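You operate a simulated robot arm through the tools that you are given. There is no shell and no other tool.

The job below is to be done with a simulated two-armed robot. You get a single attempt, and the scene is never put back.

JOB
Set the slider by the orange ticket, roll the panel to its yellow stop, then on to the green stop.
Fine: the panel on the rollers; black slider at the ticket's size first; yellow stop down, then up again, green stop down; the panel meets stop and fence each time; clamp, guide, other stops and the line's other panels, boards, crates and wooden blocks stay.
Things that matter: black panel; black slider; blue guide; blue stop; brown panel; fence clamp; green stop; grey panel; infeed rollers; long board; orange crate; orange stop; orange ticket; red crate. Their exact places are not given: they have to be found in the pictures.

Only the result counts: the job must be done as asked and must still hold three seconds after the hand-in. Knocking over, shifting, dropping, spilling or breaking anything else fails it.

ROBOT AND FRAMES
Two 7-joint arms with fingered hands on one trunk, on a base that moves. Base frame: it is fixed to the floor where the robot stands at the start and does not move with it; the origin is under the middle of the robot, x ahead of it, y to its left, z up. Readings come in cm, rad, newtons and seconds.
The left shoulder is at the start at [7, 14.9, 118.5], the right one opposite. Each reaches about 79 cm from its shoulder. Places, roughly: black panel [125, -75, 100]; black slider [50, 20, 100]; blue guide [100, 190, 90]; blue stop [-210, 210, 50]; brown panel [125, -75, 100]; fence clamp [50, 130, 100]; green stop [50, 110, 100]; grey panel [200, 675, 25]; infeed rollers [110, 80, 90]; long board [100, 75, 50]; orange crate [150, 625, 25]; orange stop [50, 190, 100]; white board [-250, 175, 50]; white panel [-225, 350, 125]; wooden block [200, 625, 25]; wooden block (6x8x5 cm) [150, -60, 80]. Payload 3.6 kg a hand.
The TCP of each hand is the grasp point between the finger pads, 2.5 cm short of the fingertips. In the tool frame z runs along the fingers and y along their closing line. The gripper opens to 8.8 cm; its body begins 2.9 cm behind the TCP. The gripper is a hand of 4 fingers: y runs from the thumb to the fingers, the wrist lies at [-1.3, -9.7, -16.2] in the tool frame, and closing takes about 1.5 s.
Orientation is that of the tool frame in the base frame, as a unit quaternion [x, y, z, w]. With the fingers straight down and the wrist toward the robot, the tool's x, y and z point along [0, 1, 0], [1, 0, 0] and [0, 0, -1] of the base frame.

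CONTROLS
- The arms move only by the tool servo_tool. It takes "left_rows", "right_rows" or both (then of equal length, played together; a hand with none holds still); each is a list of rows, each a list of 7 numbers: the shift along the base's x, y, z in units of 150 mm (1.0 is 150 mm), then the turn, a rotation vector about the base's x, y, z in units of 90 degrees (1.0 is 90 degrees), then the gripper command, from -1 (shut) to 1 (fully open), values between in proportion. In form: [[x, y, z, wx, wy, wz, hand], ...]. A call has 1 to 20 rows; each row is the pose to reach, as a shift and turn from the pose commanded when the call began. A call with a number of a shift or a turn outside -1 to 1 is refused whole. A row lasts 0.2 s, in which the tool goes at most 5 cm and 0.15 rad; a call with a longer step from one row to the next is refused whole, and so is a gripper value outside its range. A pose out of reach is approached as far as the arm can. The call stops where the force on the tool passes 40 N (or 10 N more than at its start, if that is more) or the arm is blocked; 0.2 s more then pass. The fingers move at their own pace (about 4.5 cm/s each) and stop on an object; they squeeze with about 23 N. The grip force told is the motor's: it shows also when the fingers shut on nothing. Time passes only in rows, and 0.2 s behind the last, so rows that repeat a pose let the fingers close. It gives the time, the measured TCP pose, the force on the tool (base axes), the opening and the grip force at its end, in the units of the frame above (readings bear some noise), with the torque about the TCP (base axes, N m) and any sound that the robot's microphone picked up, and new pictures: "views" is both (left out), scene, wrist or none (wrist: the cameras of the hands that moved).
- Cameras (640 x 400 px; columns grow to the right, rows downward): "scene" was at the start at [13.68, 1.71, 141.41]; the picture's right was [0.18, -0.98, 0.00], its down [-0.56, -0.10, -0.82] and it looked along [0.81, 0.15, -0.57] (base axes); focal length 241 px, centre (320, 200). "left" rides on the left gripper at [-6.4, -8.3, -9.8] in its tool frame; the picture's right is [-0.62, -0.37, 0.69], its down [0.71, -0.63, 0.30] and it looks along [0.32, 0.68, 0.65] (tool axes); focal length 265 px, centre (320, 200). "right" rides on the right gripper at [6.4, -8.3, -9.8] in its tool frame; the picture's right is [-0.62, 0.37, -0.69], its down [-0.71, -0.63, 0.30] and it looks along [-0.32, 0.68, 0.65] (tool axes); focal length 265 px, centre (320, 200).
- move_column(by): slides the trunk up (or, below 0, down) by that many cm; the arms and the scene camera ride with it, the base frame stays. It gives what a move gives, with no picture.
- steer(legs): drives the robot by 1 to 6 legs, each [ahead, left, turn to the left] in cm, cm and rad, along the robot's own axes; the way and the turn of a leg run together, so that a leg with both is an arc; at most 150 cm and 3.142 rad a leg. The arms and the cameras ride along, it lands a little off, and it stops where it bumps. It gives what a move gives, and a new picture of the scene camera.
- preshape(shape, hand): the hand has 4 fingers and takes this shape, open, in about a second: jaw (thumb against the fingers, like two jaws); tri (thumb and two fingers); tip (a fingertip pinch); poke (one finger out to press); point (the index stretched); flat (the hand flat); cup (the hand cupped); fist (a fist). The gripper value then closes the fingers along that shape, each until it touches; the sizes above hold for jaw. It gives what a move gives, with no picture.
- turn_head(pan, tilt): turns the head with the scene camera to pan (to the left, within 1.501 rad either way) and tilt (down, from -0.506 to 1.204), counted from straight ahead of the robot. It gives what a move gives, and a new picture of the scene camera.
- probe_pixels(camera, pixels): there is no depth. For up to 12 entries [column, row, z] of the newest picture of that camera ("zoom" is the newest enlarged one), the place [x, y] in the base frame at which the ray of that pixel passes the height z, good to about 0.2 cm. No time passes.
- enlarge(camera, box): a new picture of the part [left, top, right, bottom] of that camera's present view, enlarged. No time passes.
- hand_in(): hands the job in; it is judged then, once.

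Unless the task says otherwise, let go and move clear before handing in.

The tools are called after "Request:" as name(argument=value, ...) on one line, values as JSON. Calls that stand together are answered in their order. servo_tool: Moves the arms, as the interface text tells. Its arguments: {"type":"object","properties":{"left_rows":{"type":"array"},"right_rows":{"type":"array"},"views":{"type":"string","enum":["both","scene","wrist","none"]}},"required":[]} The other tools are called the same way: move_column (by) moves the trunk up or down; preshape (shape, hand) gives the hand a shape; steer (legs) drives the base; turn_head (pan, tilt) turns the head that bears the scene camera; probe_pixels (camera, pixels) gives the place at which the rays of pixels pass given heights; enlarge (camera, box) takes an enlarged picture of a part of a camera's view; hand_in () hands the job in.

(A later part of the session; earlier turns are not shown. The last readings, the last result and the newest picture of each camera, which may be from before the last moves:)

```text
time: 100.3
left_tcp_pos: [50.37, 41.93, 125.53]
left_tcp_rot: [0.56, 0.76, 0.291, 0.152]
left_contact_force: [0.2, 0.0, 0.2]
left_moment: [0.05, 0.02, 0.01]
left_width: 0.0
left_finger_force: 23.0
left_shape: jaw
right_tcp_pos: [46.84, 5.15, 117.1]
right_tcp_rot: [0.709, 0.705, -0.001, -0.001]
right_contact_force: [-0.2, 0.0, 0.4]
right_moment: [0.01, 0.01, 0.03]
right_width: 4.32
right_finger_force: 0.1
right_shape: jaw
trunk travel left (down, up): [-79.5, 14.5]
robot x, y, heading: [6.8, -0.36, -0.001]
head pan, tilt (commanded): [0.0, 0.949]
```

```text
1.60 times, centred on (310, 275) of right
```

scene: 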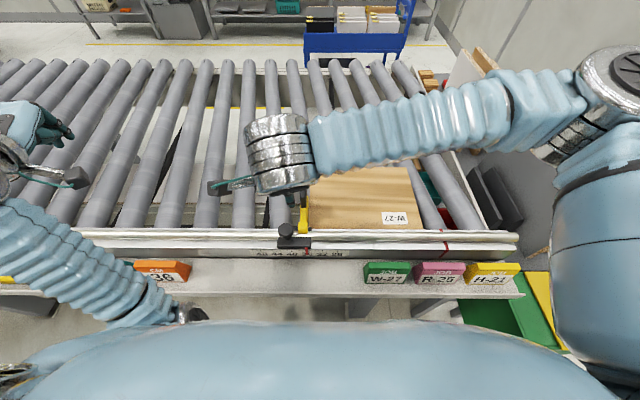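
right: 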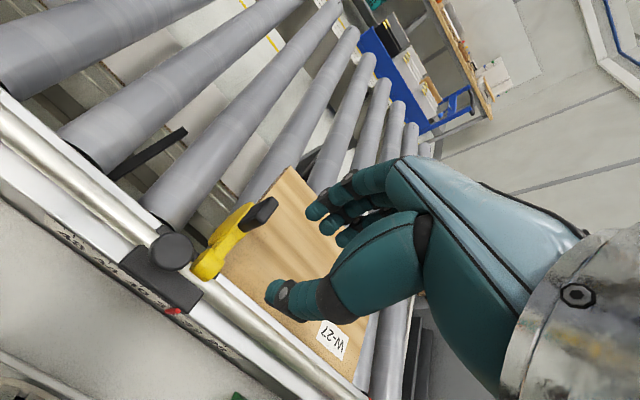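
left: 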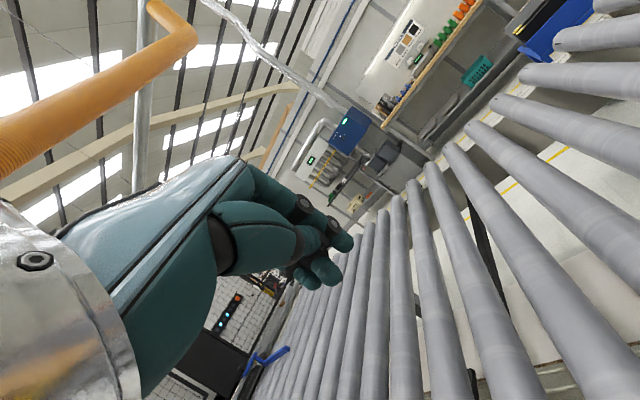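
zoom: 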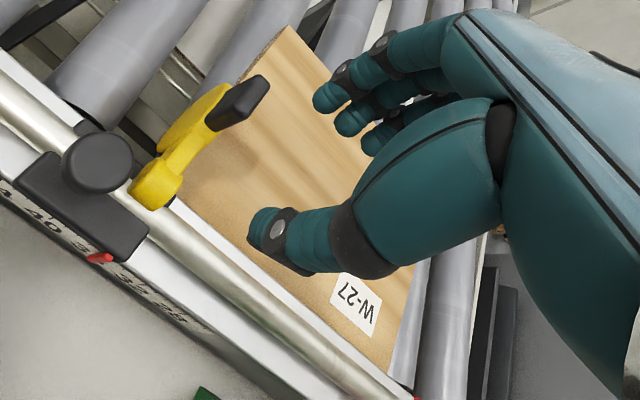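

The hand is clear and the handle is upright. I'll move over the handle while turning the hand 90° so it can pinch it from both sides along y.

Request:
servo_tool(right_rows=[[0.05, -0.01, 0.02, 0, 0, 0.09, 0.2], [0.11, -0.01, 0.03, 0, 0, 0.18, 0.2], [0.17, -0.02, 0.03, 0, 0, 0.27, 0.2], [0.23, -0.02, 0.03, 0, 0, 0.36, 0.2], [0.29, -0.03, 0.03, 0, 0, 0.45, 0.2], [0.35, -0.03, 0.03, 0, 0, 0.54, 0.2], [0.41, -0.04, 0.03, 0, 0, 0.63, 0.2], [0.47, -0.04, 0.03, 0, 0, 0.72, 0.2], [0.53, -0.05, 0.03, 0, 0, 0.81, 0.2], [0.6, -0.05, 0.03, 0, 0, 0.9, 0.2], [0.66, -0.055, 0.03, 0, 0, 0.99, 0.2], [0.66, -0.055, 0.03, 0, 0, 1.0, 0.2]], views="both")

Request:
enlarge(camera="scene", box=[240, 110, 400, 260])

```text
time: 102.9
left_tcp_pos: [50.12, 42.02, 125.63]
left_tcp_rot: [0.561, 0.76, 0.291, 0.153]
left_contact_force: [-0.4, -0.1, 0.9]
left_moment: [-0.02, -0.02, 0.01]
left_width: 0.0
left_finger_force: 22.8
left_shape: jaw
right_tcp_pos: [53.85, 4.85, 118.2]
right_tcp_rot: [0.166, 0.981, 0.015, 0.1]
right_contact_force: [0.3, -0.2, 0.1]
right_moment: [-0.03, 0.01, 0.0]
right_width: 5.27
right_finger_force: 0.0
right_shape: jaw
right hand out of reach, approached as far as the arm can: row 9, 10, 11, 12
trunk travel left (down, up): [-79.5, 14.5]
robot x, y, heading: [7.13, -0.03, -0.001]
head pan, tilt (commanded): [0.0, 0.949]
```

scene: 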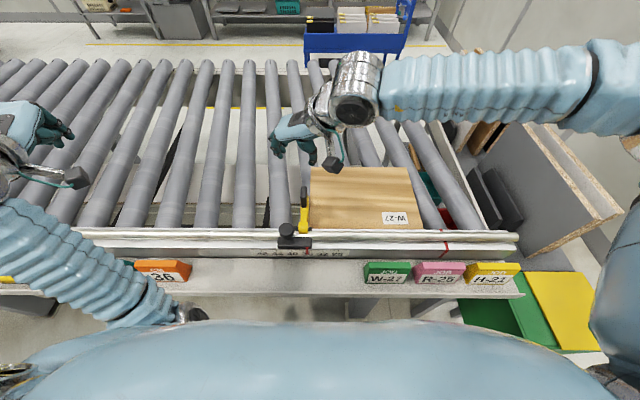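
right: 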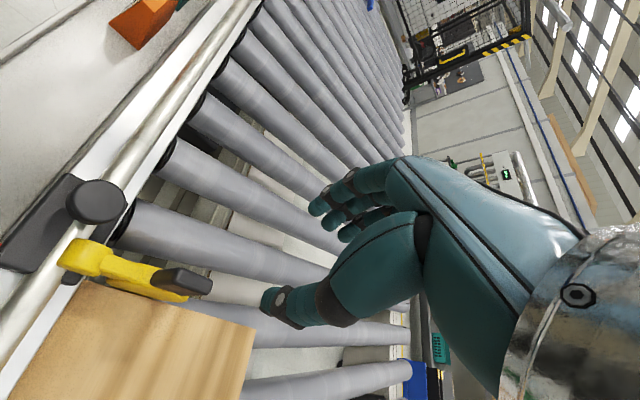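

```text
2.67 times, centred on (320, 185) of scene
```

zoom: 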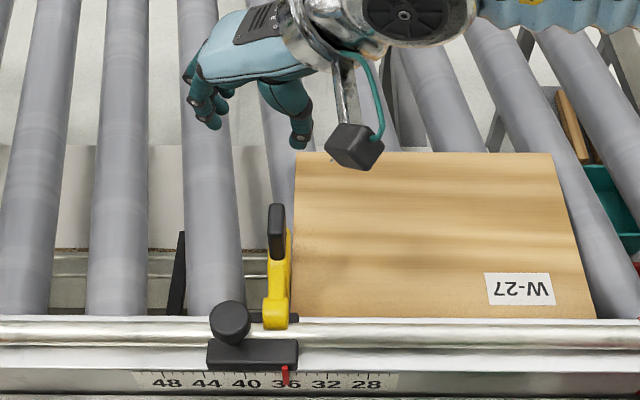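

The yaw reached about 71°, which is close enough for a pinch. I'll relax the yaw demand slightly and lower to just above the handle, then check alignment.

Request:
servo_tool(right_rows=[[0.0, 0.0, -0.1, 0, 0, -0.08, 0.2], [0.0, 0.0, -0.25, 0, 0, -0.16, 0.2], [0.0, 0.0, -0.4, 0, 0, -0.2, 0.2], [0.0, 0.0, -0.5, 0, 0, -0.2, 0.2], [0.0, 0.0, -0.55, 0, 0, -0.2, 0.2], [0.0, 0.0, -0.55, 0, 0, -0.2, 0.2]], views="both")

Request:
enlarge(camera="scene", box=[240, 120, 400, 260])

Request:
enlarge(camera="right", box=[150, 100, 470, 400])

```text
time: 104.3
left_tcp_pos: [50.4, 41.97, 125.44]
left_tcp_rot: [0.562, 0.76, 0.29, 0.152]
left_contact_force: [0.2, 0.5, 0.5]
left_moment: [-0.02, 0.01, -0.05]
left_width: 0.0
left_finger_force: 22.8
left_shape: jaw
right_tcp_pos: [54.21, 4.72, 109.72]
right_tcp_rot: [0.318, 0.943, -0.001, 0.1]
right_contact_force: [0.9, 0.0, 0.5]
right_moment: [0.02, -0.05, -0.03]
right_width: 5.25
right_finger_force: 0.0
right_shape: jaw
trunk travel left (down, up): [-79.5, 14.5]
robot x, y, heading: [7.25, -0.07, 0.0]
head pan, tilt (commanded): [0.0, 0.949]
```

scene: 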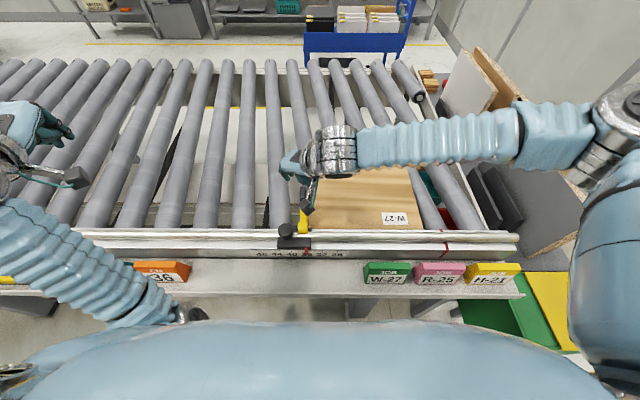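
right: 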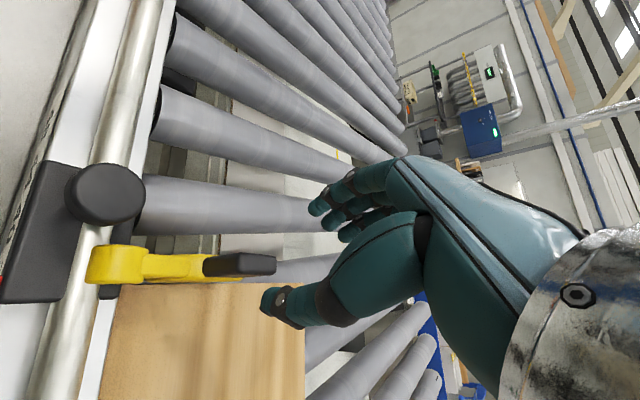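

```text
2.86 times, centred on (320, 190) of scene
```

zoom: 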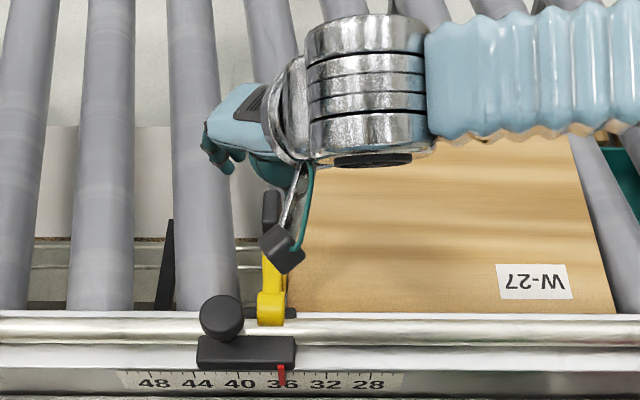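

```text
1.33 times, centred on (310, 250) of right
```

zoom: 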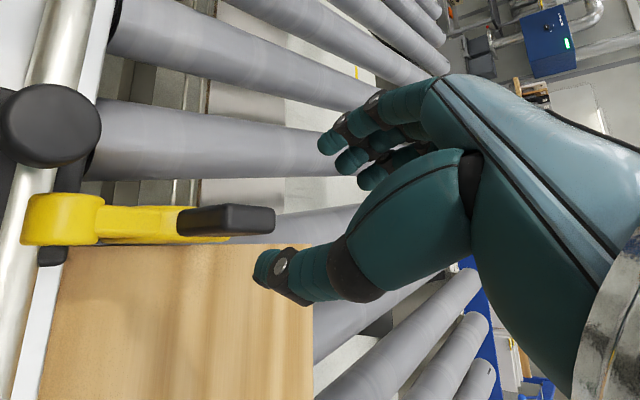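

The jaw straddles the handle but sits slightly toward me. I'll probe the handle top from this higher scene view.

Request:
probe_pixels(camera="scene", pixels=[[302.5, 189, 103], [302.5, 189, 105], [302.5, 189, 107], [300, 199, 105], [306, 199, 105]])

Request:
probe_pixels(camera="right", pixels=[[276, 265, 103], [276, 265, 105], [276, 265, 107], [205, 265, 99], [205, 265, 101], [205, 265, 103], [240, 257, 103], [240, 257, 105]])

```text
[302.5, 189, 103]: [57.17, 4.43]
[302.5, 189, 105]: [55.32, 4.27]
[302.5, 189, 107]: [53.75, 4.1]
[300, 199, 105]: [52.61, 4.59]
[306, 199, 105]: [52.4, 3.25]
```

```text
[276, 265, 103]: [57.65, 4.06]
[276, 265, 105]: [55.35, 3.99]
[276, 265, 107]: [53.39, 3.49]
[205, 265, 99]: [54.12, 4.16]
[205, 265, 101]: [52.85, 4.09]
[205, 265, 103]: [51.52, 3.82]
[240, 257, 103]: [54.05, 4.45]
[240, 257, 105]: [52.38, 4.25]
```

Both views put the handle top at about (54.5,4.2,104.8), and the jaw is centred on it to within half a cm. I'll lower around the handle.

Request:
servo_tool(right_rows=[[0.02, -0.02, -0.06, 0, 0, 0, 0.4], [0.03, -0.03, -0.14, 0, 0, 0, 0.4], [0.03, -0.03, -0.22, 0, 0, 0, 0.4], [0.03, -0.03, -0.3, 0, 0, 0, 0.4], [0.03, -0.03, -0.38, 0, 0, 0, 0.4], [0.03, -0.03, -0.44, 0, 0, 0, 0.4], [0.03, -0.03, -0.46, 0, 0, 0, 0.4]], views="both")

Request:
enlarge(camera="right", box=[150, 130, 470, 380])

```text
time: 105.9
left_tcp_pos: [50.31, 41.87, 125.56]
left_tcp_rot: [0.561, 0.76, 0.29, 0.153]
left_contact_force: [-0.9, 0.3, 0.6]
left_moment: [-0.01, 0.03, 0.0]
left_width: 0.0
left_finger_force: 22.9
left_shape: jaw
right_tcp_pos: [54.51, 4.35, 103.09]
right_tcp_rot: [0.318, 0.943, -0.001, 0.101]
right_contact_force: [0.0, -0.4, -0.1]
right_moment: [0.02, 0.0, 0.01]
right_width: 6.13
right_finger_force: 0.0
right_shape: jaw
trunk travel left (down, up): [-79.5, 14.5]
robot x, y, heading: [6.99, -0.09, -0.003]
head pan, tilt (commanded): [0.0, 0.949]
```

scene: 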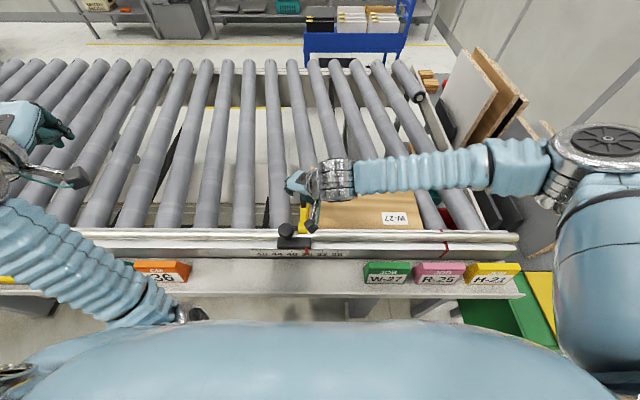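
right: 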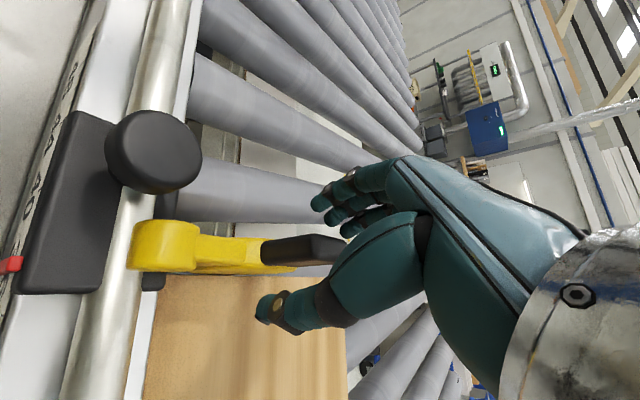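

```text
1.60 times, centred on (310, 255) of right
```

zoom: 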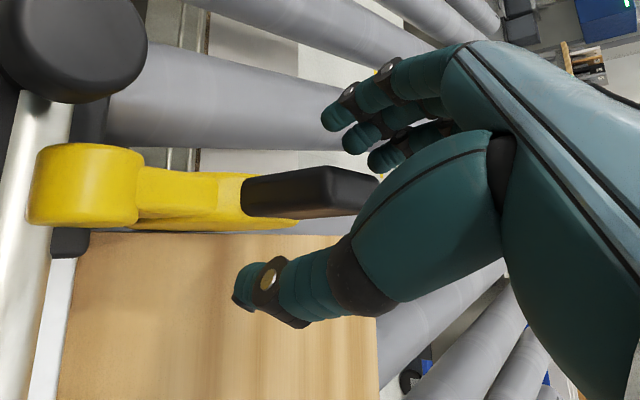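

The handle is between thumb and fingers. I'll close to grip it.

Request:
servo_tool(right_rows=[[0, 0, 0, 0, 0, 0, 0.0], [0, 0, 0, 0, 0, 0, -0.4], [0, 0, 0, 0, 0, 0, -1], [0, 0, 0, 0, 0, 0, -1], [0, 0, 0, 0, 0, 0, -1], [0, 0, 0, 0, 0, 0, -1], [0, 0, 0, 0, 0, 0, -1]], views="both")

Request:
enlarge(camera="scene", box=[270, 225, 350, 275])

Request:
enlarge(camera="right", box=[150, 130, 470, 380])

```text
time: 107.5
left_tcp_pos: [50.37, 42.14, 125.52]
left_tcp_rot: [0.56, 0.76, 0.291, 0.152]
left_contact_force: [-0.4, 0.3, 0.1]
left_moment: [0.01, 0.0, -0.01]
left_width: 0.01
left_finger_force: 23.0
left_shape: jaw
right_tcp_pos: [54.38, 4.43, 102.96]
right_tcp_rot: [0.318, 0.943, -0.001, 0.101]
right_contact_force: [-2.5, 3.7, -1.7]
right_moment: [-0.01, 0.12, 0.1]
right_width: 1.45
right_finger_force: 22.8
right_shape: jaw
trunk travel left (down, up): [-79.5, 14.5]
robot x, y, heading: [7.42, 0.26, -0.003]
head pan, tilt (commanded): [0.0, 0.949]
```

scene: 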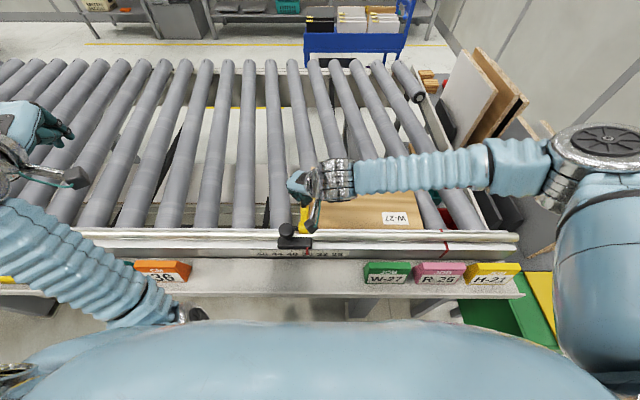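
right: 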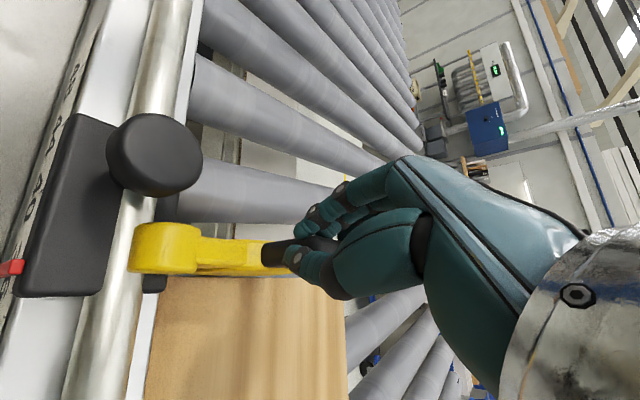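

```text
8.00 times, centred on (310, 250) of scene
```

zoom: 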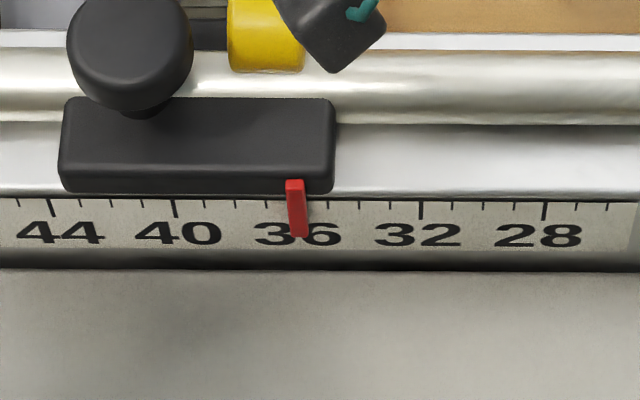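

```text
1.60 times, centred on (310, 255) of right
```

zoom: 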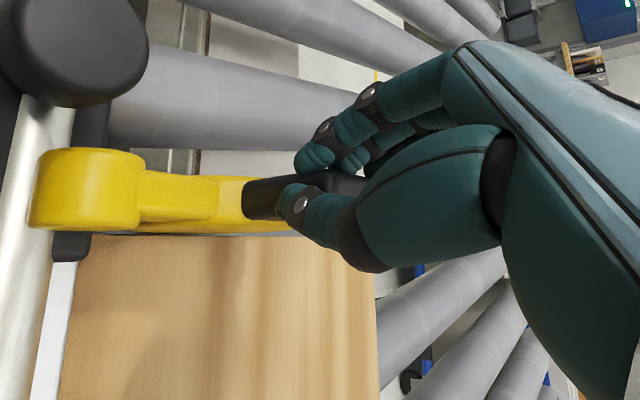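

The handle is gripped (1.45 cm) and the slider still reads 36.0. I'll carry the handle along its arc toward me, tilting the hand partly with it.

Request:
servo_tool(right_rows=[[-0.049, 0, 0.025, 0, -0.033, 0, -1], [-0.101, 0, 0.045, 0, -0.066, 0, -1], [-0.153, 0, 0.061, 0, -0.1, 0, -1], [-0.207, 0, 0.072, 0, -0.133, 0, -1], [-0.263, 0, 0.079, 0, -0.166, 0, -1], [-0.318, 0, 0.08, 0, -0.2, 0, -1], [-0.373, 0, 0.077, 0, -0.233, 0, -1], [-0.427, 0, 0.069, 0, -0.266, 0, -1]], views="both")

Request:
enlarge(camera="right", box=[150, 130, 470, 380])

```text
time: 109.3
left_tcp_pos: [50.33, 42.4, 125.29]
left_tcp_rot: [0.561, 0.76, 0.288, 0.154]
left_contact_force: [-0.2, -0.3, 0.2]
left_moment: [0.0, -0.03, -0.05]
left_width: 0.0
left_finger_force: 23.3
left_shape: jaw
right_tcp_pos: [49.24, 6.21, 104.98]
right_tcp_rot: [0.311, 0.92, 0.049, 0.234]
right_contact_force: [0.1, 0.4, -0.6]
right_moment: [-0.02, -0.02, 0.02]
right_width: 1.16
right_finger_force: 22.9
right_shape: jaw
right hand out of reach, approached as far as the arm can: row 6, 7, 8
trunk travel left (down, up): [-79.5, 14.5]
robot x, y, heading: [7.53, 0.36, 0.002]
head pan, tilt (commanded): [0.0, 0.949]
```

scene: 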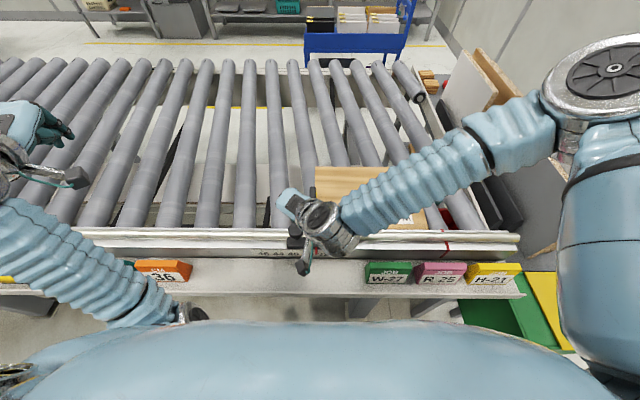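
right: 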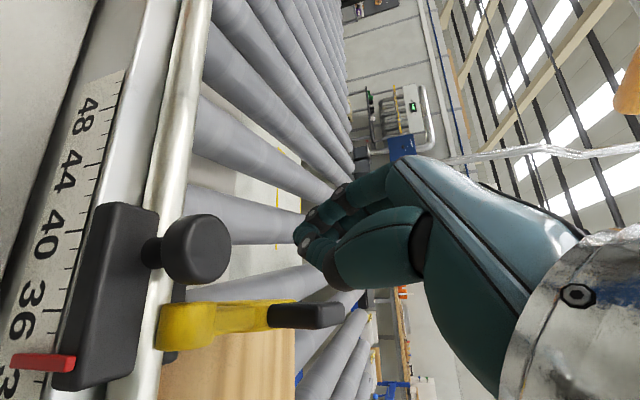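

```text
1.60 times, centred on (310, 255) of right
```

zoom: 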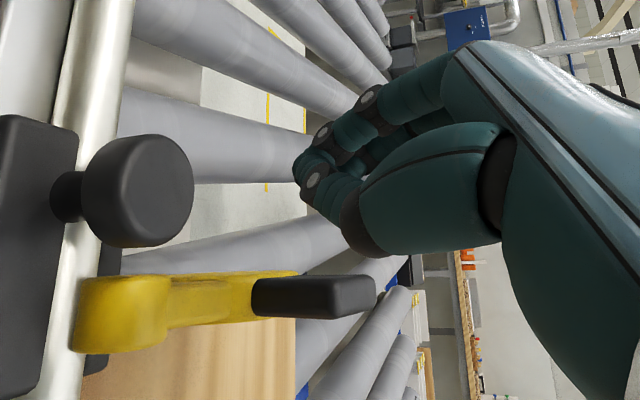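

The grip slipped because the wrist reached its limit, and the handle stayed down. Earlier I'd also misjudged its place; its far face is at x≈55.7. I'll lift off, restore the plain downward hand, and pull again from behind with the right timing.

Request:
servo_tool(right_rows=[[0.0, 0.02, 0.1, 0, 0, 0, -1], [0.0, 0.02, 0.3, 0, 0, 0, -1], [0.02, 0.02, 0.55, 0.02, 0.03, -0.065, -1], [0.1, 0.0, 0.7, 0.042, 0.065, -0.14, -1], [0.2, -0.02, 0.75, 0.065, 0.1, -0.215, -1], [0.3, -0.04, 0.75, 0.087, 0.133, -0.29, -1], [0.4, -0.06, 0.75, 0.11, 0.167, -0.36, -1], [0.5, -0.08, 0.75, 0.132, 0.2, -0.435, -1], [0.6, -0.08, 0.75, 0.155, 0.235, -0.51, -1], [0.7, -0.08, 0.75, 0.175, 0.266, -0.575, -1], [0.8, -0.08, 0.75, 0.175, 0.266, -0.575, -1]], views="both")

Request:
enlarge(camera="scene", box=[240, 130, 400, 270])

```text
time: 111.7
left_tcp_pos: [50.47, 41.93, 125.46]
left_tcp_rot: [0.562, 0.76, 0.29, 0.152]
left_contact_force: [0.0, 0.2, -0.3]
left_moment: [-0.05, 0.0, -0.01]
left_width: 0.02
left_finger_force: 23.2
left_shape: jaw
right_tcp_pos: [61.45, 4.74, 116.15]
right_tcp_rot: [0.709, 0.706, 0.001, 0.0]
right_contact_force: [0.4, 0.9, 0.7]
right_moment: [-0.02, 0.01, 0.02]
right_width: 1.14
right_finger_force: 22.9
right_shape: jaw
trunk travel left (down, up): [-79.5, 14.5]
robot x, y, heading: [7.21, -0.01, -0.003]
head pan, tilt (commanded): [0.0, 0.949]
```

scene: 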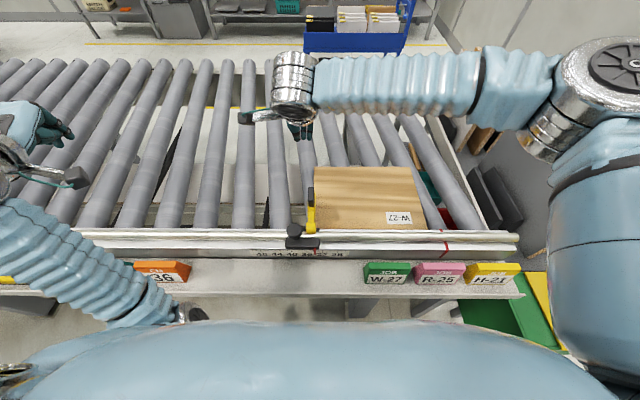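
right: 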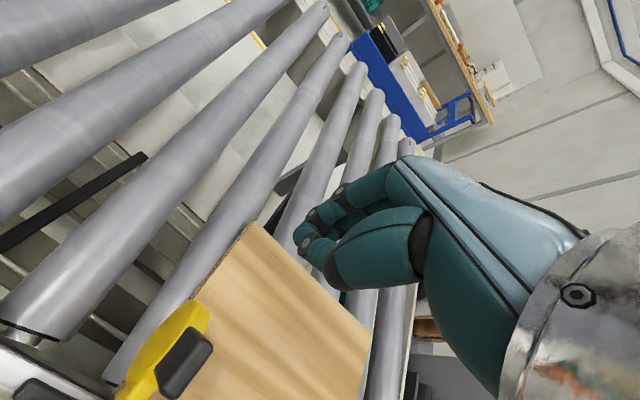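

```text
2.86 times, centred on (320, 200) of scene
```

zoom: 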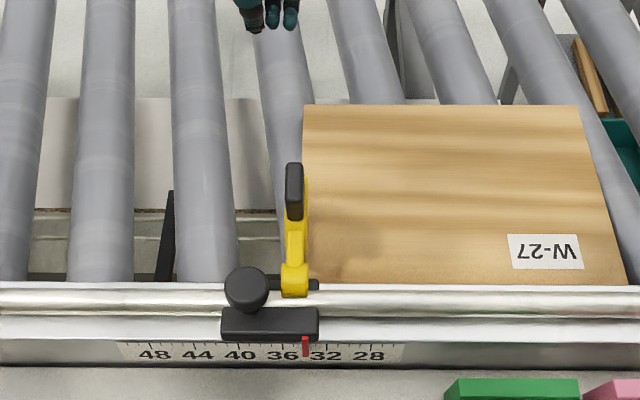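

The slip dragged the slider: the pointer now reads about 34 (zoom 305 between 36 at 284 and 32 at 327), and it nudged the panel back. I'll restore the slider to 36 by pushing its right end, then seat the panel again.

Request:
servo_tool(right_rows=[[-0.1, -0.1, 0.0, 0, 0, 0, 0.3], [-0.3, -0.25, 0.0, 0, 0, 0, 0.3], [-0.5, -0.4, 0.0, 0, 0, 0, 0.3], [-0.7, -0.55, 0.0, 0, 0, 0, -0.3], [-0.9, -0.7, -0.05, 0, 0, 0, -1], [-1.0, -0.8, -0.2, 0, 0, 0, -1], [-1.0, -0.85, -0.4, 0, 0, 0, -1], [-1.0, -0.85, -0.6, 0, 0, 0, -1], [-1.0, -0.85, -0.6, 0, 0, 0, -1], [-1.0, -0.85, -0.6, 0, 0, 0, -1], [-1.0, -0.85, -0.6, 0, 0, 0, -1]], views="both")

Request:
enlarge(camera="scene", box=[260, 180, 400, 280])

```text
time: 114.1
left_tcp_pos: [50.45, 41.87, 125.44]
left_tcp_rot: [0.561, 0.76, 0.291, 0.152]
left_contact_force: [-0.6, -0.2, 0.1]
left_moment: [0.02, -0.03, 0.01]
left_width: 0.0
left_finger_force: 22.8
left_shape: jaw
right_tcp_pos: [46.36, -8.05, 107.28]
right_tcp_rot: [0.709, 0.705, 0.002, 0.0]
right_contact_force: [-0.4, -0.1, -0.2]
right_moment: [0.01, 0.0, -0.04]
right_width: 0.0
right_finger_force: 22.9
right_shape: jaw
trunk travel left (down, up): [-79.5, 14.5]
robot x, y, heading: [7.3, 0.2, -0.003]
head pan, tilt (commanded): [0.0, 0.949]
```

scene: 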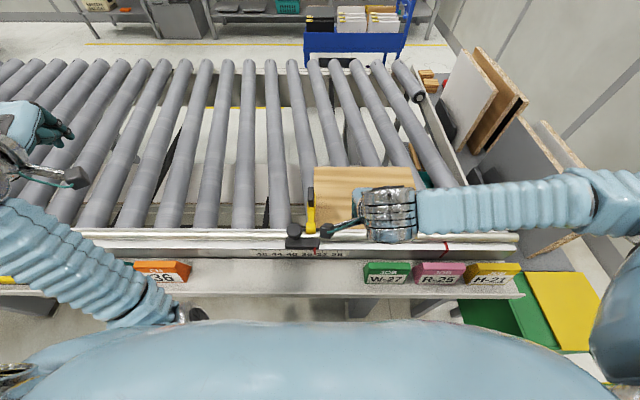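
right: 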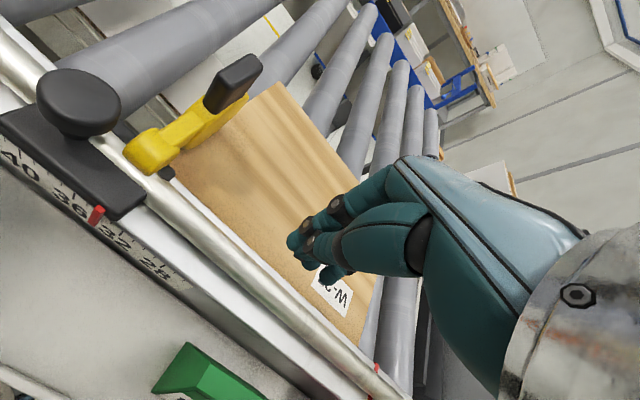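

```text
4.00 times, centred on (330, 230) of scene
```

zoom: 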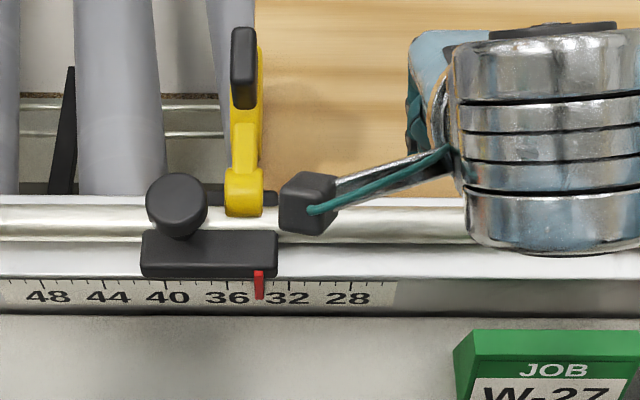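

The hand is reset and ready on the slider's right. I'll lower it and push +y gently.

Request:
servo_tool(right_rows=[[-0.03, 0, -0.15, 0, 0, 0, -1], [-0.05, 0, -0.35, 0, 0, 0, -1], [-0.05, 0, -0.5, 0, 0, 0, -1], [-0.05, 0, -0.6, 0, 0, 0, -1], [-0.05, 0.05, -0.61, 0, 0, 0, -1], [-0.05, 0.12, -0.61, 0, 0, 0, -1], [-0.05, 0.19, -0.61, 0, 0, 0, -1], [-0.05, 0.26, -0.61, 0, 0, 0, -1], [-0.05, 0.32, -0.61, 0, 0, 0, -1], [-0.05, 0.38, -0.61, 0, 0, 0, -1]], views="both")

Request:
enlarge(camera="scene", box=[270, 225, 350, 275])

```text
time: 116.3
left_tcp_pos: [50.34, 41.92, 125.53]
left_tcp_rot: [0.561, 0.761, 0.29, 0.151]
left_contact_force: [0.0, 0.1, 0.4]
left_moment: [-0.01, -0.01, 0.02]
left_width: 0.02
left_finger_force: 23.0
left_shape: jaw
right_tcp_pos: [45.8, -2.4, 98.14]
right_tcp_rot: [0.708, 0.706, 0.002, 0.001]
right_contact_force: [0.0, -0.2, 0.5]
right_moment: [0.0, 0.0, 0.02]
right_width: 0.0
right_finger_force: 22.3
right_shape: jaw
trunk travel left (down, up): [-79.5, 14.5]
robot x, y, heading: [7.26, -0.04, -0.002]
head pan, tilt (commanded): [0.0, 0.949]
```

scene: 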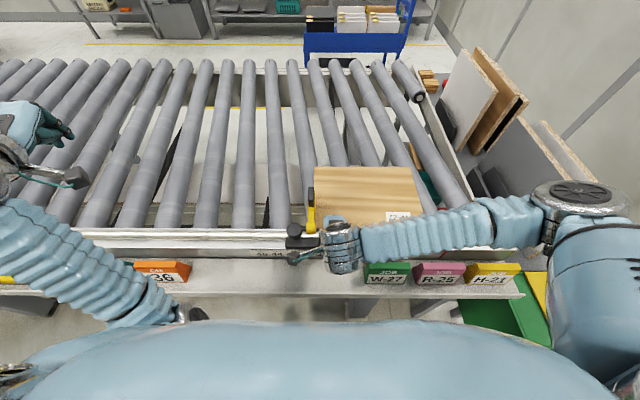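
right: 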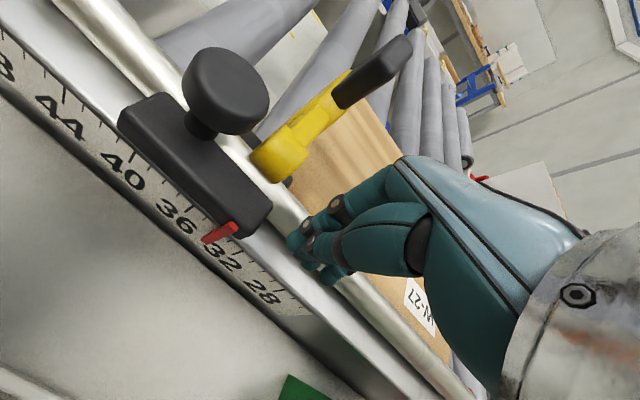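

```text
8.00 times, centred on (310, 250) of scene
```

zoom: 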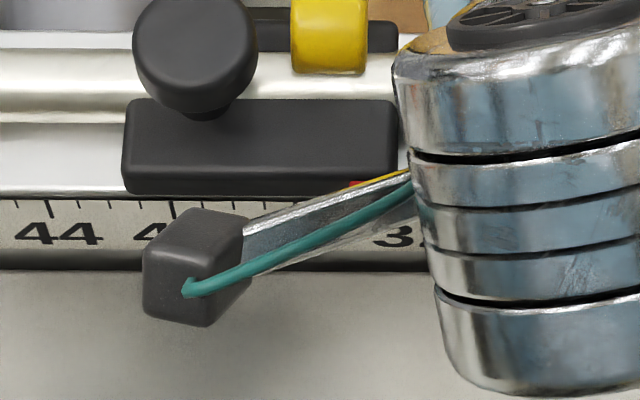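

No contact yet. I'll push on in small steps, reading the scale in the right picture.

Request:
servo_tool(right_rows=[[0, 0.03, 0, 0, 0, 0, -1], [0, 0.06, 0, 0, 0, 0, -1], [0, 0.085, 0, 0, 0, 0, -1], [0, 0.11, 0, 0, 0, 0, -1], [0, 0.13, 0, 0, 0, 0, -1], [0, 0.15, 0, 0, 0, 0, -1], [0, 0.17, 0, 0, 0, 0, -1], [0, 0.185, 0, 0, 0, 0, -1], [0, 0.2, 0, 0, 0, 0, -1]], views="wrist")

Request:
enlarge(camera="right", box=[80, 120, 300, 300])

```text
time: 118.3
left_tcp_pos: [50.43, 41.96, 125.49]
left_tcp_rot: [0.561, 0.76, 0.291, 0.152]
left_contact_force: [-0.3, 0.0, -1.1]
left_moment: [0.0, 0.0, 0.05]
left_width: 0.0
left_finger_force: 23.8
left_shape: jaw
right_tcp_pos: [45.72, 0.58, 98.18]
right_tcp_rot: [0.709, 0.706, 0.002, 0.0]
right_contact_force: [-0.5, 0.3, -0.1]
right_moment: [0.0, -0.04, 0.04]
right_width: 0.0
right_finger_force: 23.3
right_shape: jaw
trunk travel left (down, up): [-79.5, 14.5]
robot x, y, heading: [7.31, -0.25, 0.003]
head pan, tilt (commanded): [0.0, 0.949]
```

right: 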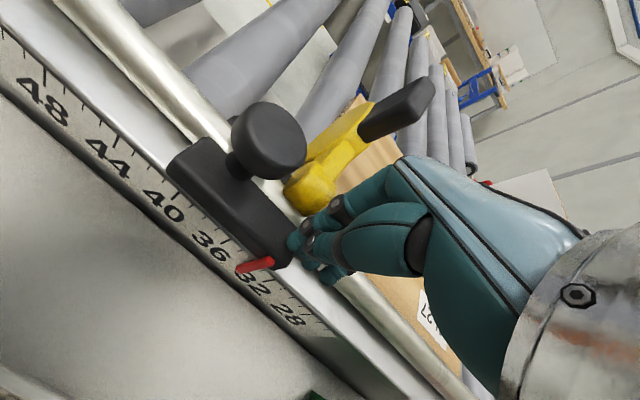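

```text
2.22 times, centred on (190, 210) of right
```

zoom: 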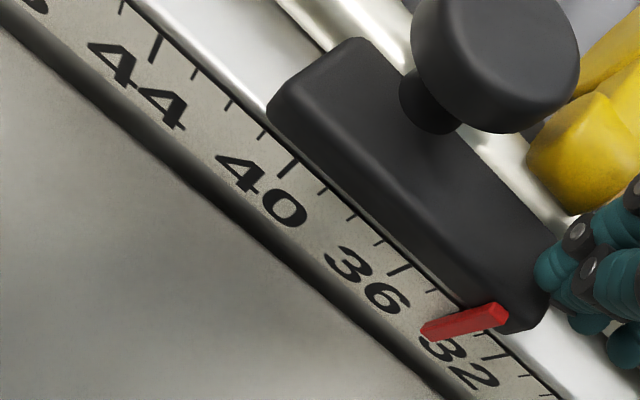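

The fingers are just at the block and the pointer is at about 34. I'll push about 1.8 cm more.

Request:
servo_tool(right_rows=[[0, 0.02, 0, 0, 0, 0, -1], [0, 0.04, 0, 0, 0, 0, -1], [0, 0.055, 0, 0, 0, 0, -1], [0, 0.07, 0, 0, 0, 0, -1], [0, 0.085, 0, 0, 0, 0, -1], [0, 0.1, 0, 0, 0, 0, -1], [0, 0.11, 0, 0, 0, 0, -1], [0, 0.12, 0, 0, 0, 0, -1]], views="wrist")

Request:
enlarge(camera="right", box=[180, 190, 320, 310])

```text
time: 120.1
left_tcp_pos: [50.42, 41.94, 125.47]
left_tcp_rot: [0.561, 0.76, 0.29, 0.152]
left_contact_force: [0.0, -0.2, 0.8]
left_moment: [-0.01, -0.03, 0.02]
left_width: 0.0
left_finger_force: 23.1
left_shape: jaw
right_tcp_pos: [45.64, 2.4, 98.2]
right_tcp_rot: [0.708, 0.706, 0.002, 0.001]
right_contact_force: [0.0, -0.5, 1.0]
right_moment: [0.01, -0.03, -0.01]
right_width: 0.0
right_finger_force: 22.3
right_shape: jaw
trunk travel left (down, up): [-79.5, 14.5]
robot x, y, heading: [7.01, 0.21, 0.001]
head pan, tilt (commanded): [0.0, 0.949]
```

right: 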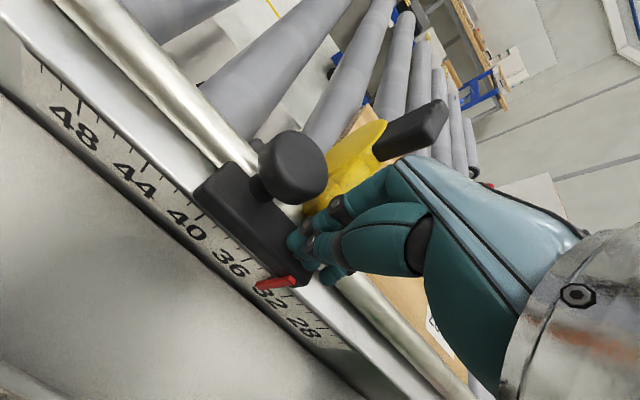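

```text
3.33 times, centred on (250, 250) of right
```

zoom: 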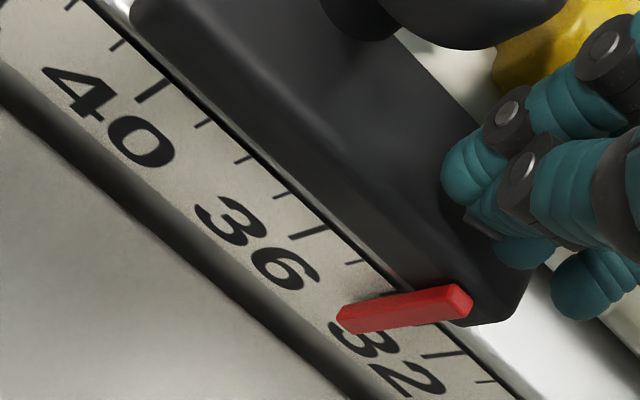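

The fingers slid along the block's far side without pushing it; the pointer is still at about 34. I'll back off, shift 1.3 cm toward me, and push squarely on the block's end.

Request:
servo_tool(right_rows=[[0, -0.1, 0, 0, 0, 0, -1], [0, -0.22, 0, 0, 0, 0, -1], [-0.05, -0.25, -0.02, 0, 0, 0, -1], [-0.1, -0.25, -0.04, 0, 0, 0, -1], [-0.1, -0.18, -0.04, 0, 0, 0, -1], [-0.1, -0.12, -0.04, 0, 0, 0, -1], [-0.1, -0.08, -0.04, 0, 0, 0, -1], [-0.1, -0.05, -0.04, 0, 0, 0, -1], [-0.1, -0.02, -0.04, 0, 0, 0, -1]], views="wrist")

Request:
enlarge(camera="right", box=[160, 160, 360, 320])

```text
time: 122.1
left_tcp_pos: [50.29, 41.96, 125.51]
left_tcp_rot: [0.56, 0.761, 0.29, 0.152]
left_contact_force: [-1.1, -0.1, -0.1]
left_moment: [0.02, 0.0, 0.02]
left_width: 0.0
left_finger_force: 22.7
left_shape: jaw
right_tcp_pos: [44.34, 2.17, 97.64]
right_tcp_rot: [0.709, 0.705, 0.002, 0.0]
right_contact_force: [1.0, 0.1, 0.1]
right_moment: [0.0, -0.02, -0.01]
right_width: 0.0
right_finger_force: 23.5
right_shape: jaw
trunk travel left (down, up): [-79.5, 14.5]
robot x, y, heading: [7.7, -0.03, -0.004]
head pan, tilt (commanded): [0.0, 0.949]
```

right: 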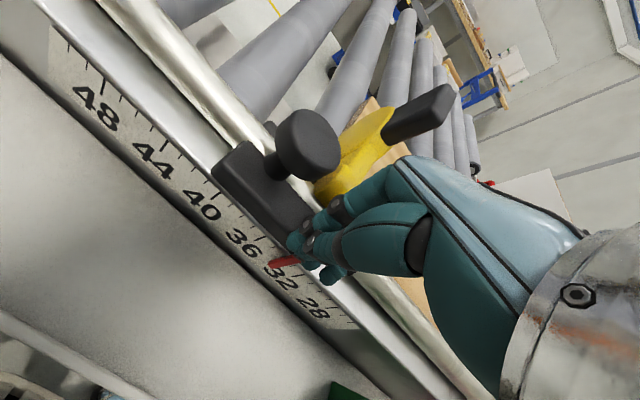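

```text
2.50 times, centred on (260, 240) of right
```

zoom: 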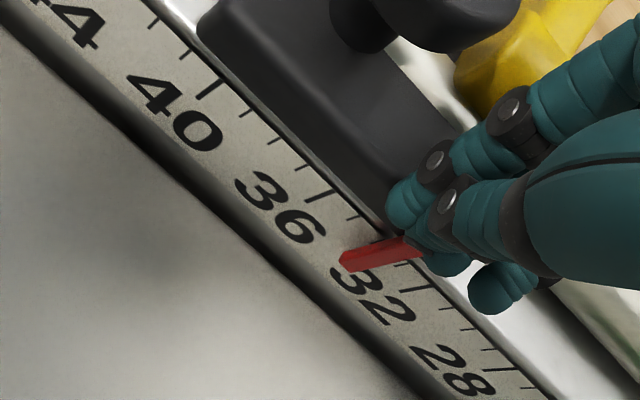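

The block's top is only at z≈94.5, so my tips pass over it; earlier I had in fact pushed the taller knob. I'll push the knob's right side instead at z≈97–100.

Request:
servo_tool(right_rows=[[0.0, -0.03, 0.06, 0, 0, 0, -1], [0.06, -0.03, 0.09, 0, 0, 0, -1], [0.09, 0.0, 0.09, 0, 0, 0, -1], [0.09, 0.04, 0.09, 0, 0, 0, -1], [0.09, 0.08, 0.09, 0, 0, 0, -1], [0.09, 0.11, 0.09, 0, 0, 0, -1], [0.09, 0.13, 0.09, 0, 0, 0, -1], [0.09, 0.15, 0.09, 0, 0, 0, -1], [0.09, 0.17, 0.09, 0, 0, 0, -1]], views="wrist")

Request:
enlarge(camera="right", box=[160, 120, 360, 280])

```text
time: 124.1
left_tcp_pos: [50.42, 41.88, 125.52]
left_tcp_rot: [0.562, 0.759, 0.289, 0.152]
left_contact_force: [-0.9, -0.5, -0.1]
left_moment: [-0.02, 0.0, 0.01]
left_width: 0.01
left_finger_force: 23.9
left_shape: jaw
right_tcp_pos: [45.52, 4.73, 99.0]
right_tcp_rot: [0.708, 0.706, 0.002, 0.001]
right_contact_force: [0.6, -1.2, -0.1]
right_moment: [0.06, -0.02, -0.01]
right_width: 0.0
right_finger_force: 22.7
right_shape: jaw
trunk travel left (down, up): [-79.5, 14.5]
robot x, y, heading: [6.68, -0.22, -0.004]
head pan, tilt (commanded): [0.0, 0.949]
```

right: 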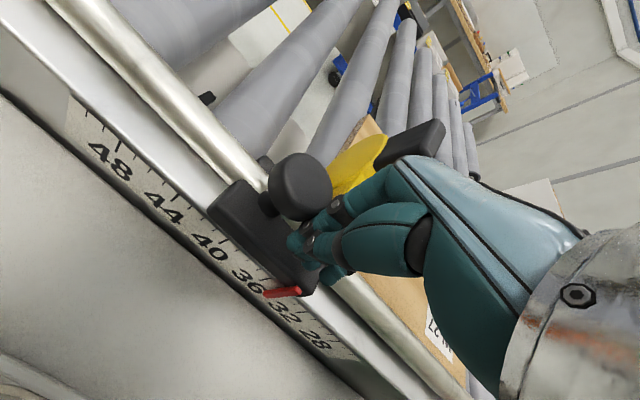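

```text
2.50 times, centred on (260, 200) of right
```

zoom: 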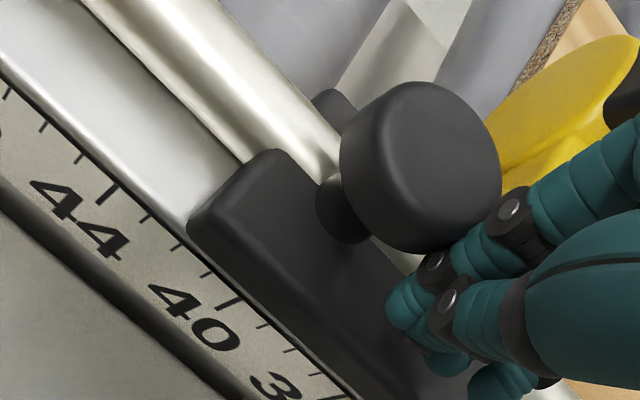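

The fingers now touch the knob (-1.2 N). I'll push 1.2 cm and read the scale.

Request:
servo_tool(right_rows=[[0, 0.015, 0, 0, 0, 0, -1], [0, 0.03, 0, 0, 0, 0, -1], [0, 0.045, 0, 0, 0, 0, -1], [0, 0.06, 0, 0, 0, 0, -1], [0, 0.07, 0, 0, 0, 0, -1], [0, 0.08, 0, 0, 0, 0, -1]], views="wrist")

Request:
enlarge(camera="right", box=[200, 220, 360, 340])

```text
time: 125.5
left_tcp_pos: [50.38, 41.79, 125.47]
left_tcp_rot: [0.561, 0.76, 0.291, 0.152]
left_contact_force: [0.2, 0.3, -0.3]
left_moment: [-0.01, 0.0, 0.0]
left_width: 0.02
left_finger_force: 22.9
left_shape: jaw
right_tcp_pos: [45.52, 5.86, 98.92]
right_tcp_rot: [0.708, 0.706, 0.002, 0.0]
right_contact_force: [-0.5, -0.7, 0.1]
right_moment: [0.01, 0.02, 0.01]
right_width: 0.0
right_finger_force: 23.1
right_shape: jaw
trunk travel left (down, up): [-79.5, 14.5]
robot x, y, heading: [7.04, -0.15, 0.002]
head pan, tilt (commanded): [0.0, 0.949]
```

right: 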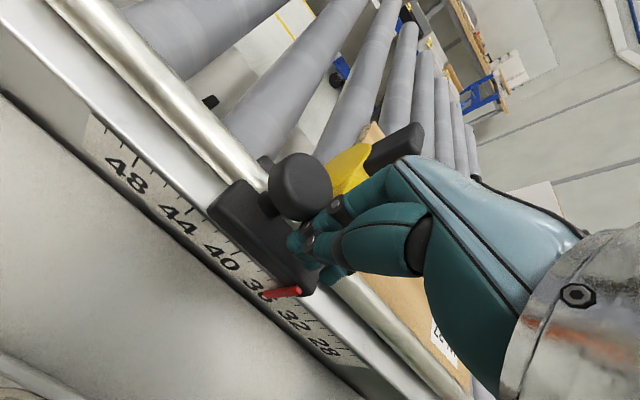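

```text
3.33 times, centred on (280, 280) of right
```

zoom: 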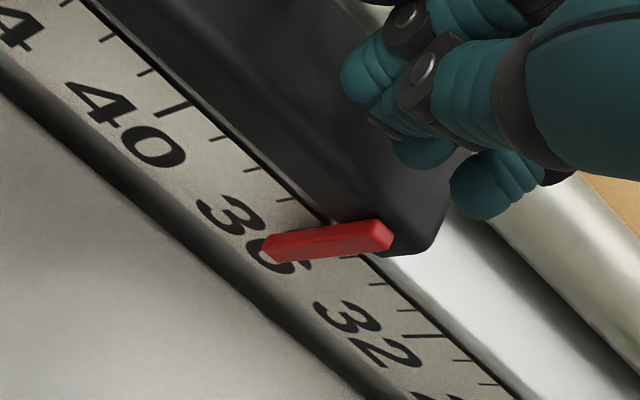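

The pointer now reads about 35.4. I'll push 0.5 cm more, then back off and read it with the scene camera.

Request:
servo_tool(right_rows=[[0, 0.01, 0, 0, 0, 0, -1], [0, 0.02, 0, 0, 0, 0, -1], [0, 0.03, 0, 0, 0, 0, -1], [0, 0.036, 0, 0, 0, 0, -1], [0, -0.05, 0.0, 0, 0, 0, -1], [0, -0.2, 0.02, 0, 0, 0, -1], [0, -0.4, 0.1, 0, 0, 0, -1], [0, -0.6, 0.25, 0, 0, 0, -1], [0, -0.8, 0.4, 0, 0, 0, -1]], views="scene")

Request:
enlarge(camera="scene", box=[270, 225, 350, 275])

```text
time: 127.5
left_tcp_pos: [50.33, 41.73, 125.68]
left_tcp_rot: [0.561, 0.76, 0.291, 0.152]
left_contact_force: [-0.2, 0.4, 0.3]
left_moment: [-0.02, 0.0, 0.01]
left_width: 0.02
left_finger_force: 23.0
left_shape: jaw
right_tcp_pos: [45.36, -6.44, 104.85]
right_tcp_rot: [0.709, 0.706, 0.003, 0.0]
right_contact_force: [-0.8, -0.4, -0.5]
right_moment: [0.02, -0.02, 0.01]
right_width: 0.01
right_finger_force: 22.5
right_shape: jaw
trunk travel left (down, up): [-79.5, 14.5]
robot x, y, heading: [7.15, -0.07, 0.002]
head pan, tilt (commanded): [0.0, 0.949]
```

scene: 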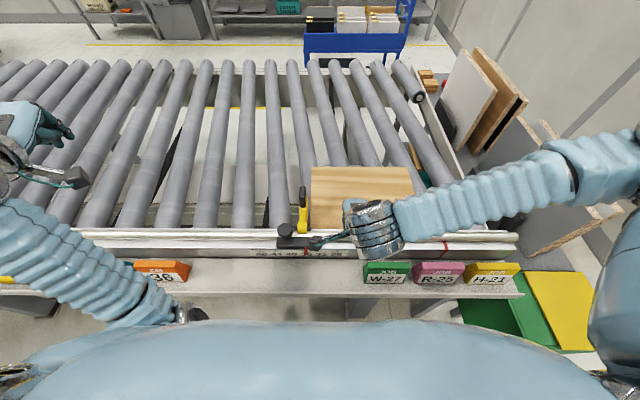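

```text
8.00 times, centred on (310, 250) of scene
```

zoom: 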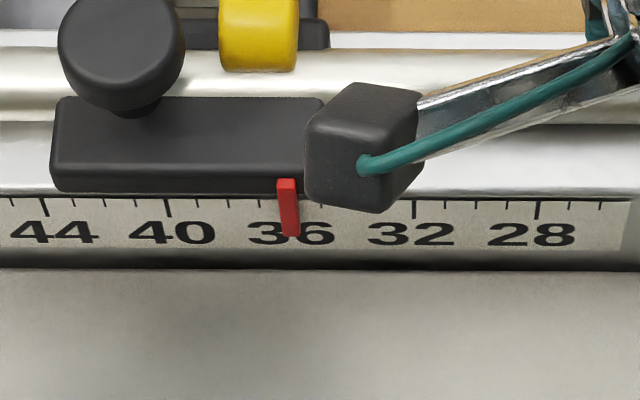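

The slider is back at 36.1 (pointer 288 vs the 36 mark at 290). Next I'll look at the panel's gap to the stop and its squareness.

Request:
servo_tool(right_rows=[[0, -0.2, 0.2, 0, 0, 0, -1], [0.1, -0.45, 0.3, 0, 0, 0, -1], [0.25, -0.7, 0.35, 0, 0, 0, -1], [0.4, -0.95, 0.35, 0, 0, 0, -1]], views="none")

Request:
enlarge(camera="scene", box=[270, 140, 460, 260])

```text
time: 128.5
left_tcp_pos: [50.45, 41.84, 125.51]
left_tcp_rot: [0.561, 0.76, 0.291, 0.151]
left_contact_force: [-1.0, -1.3, -0.1]
left_moment: [-0.02, -0.03, 0.0]
left_width: 0.0
left_finger_force: 23.7
left_shape: jaw
right_tcp_pos: [51.75, -20.57, 110.15]
right_tcp_rot: [0.709, 0.706, 0.002, 0.001]
right_contact_force: [-1.2, -0.5, -0.9]
right_moment: [0.0, -0.02, 0.0]
right_width: 0.0
right_finger_force: 22.4
right_shape: jaw
trunk travel left (down, up): [-79.5, 14.5]
robot x, y, heading: [7.06, 0.35, -0.001]
head pan, tilt (commanded): [0.0, 0.949]
```

```text
3.33 times, centred on (365, 200) of scene
```

zoom: 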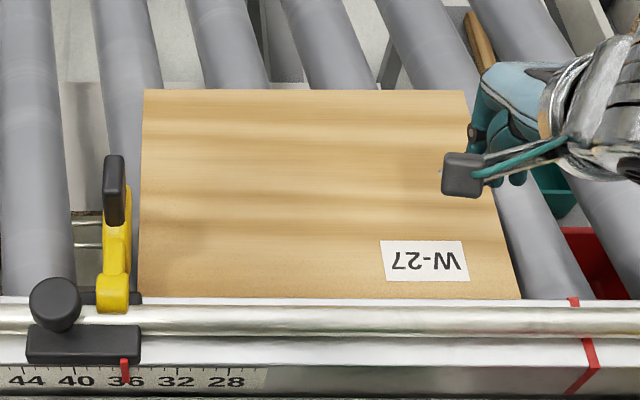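

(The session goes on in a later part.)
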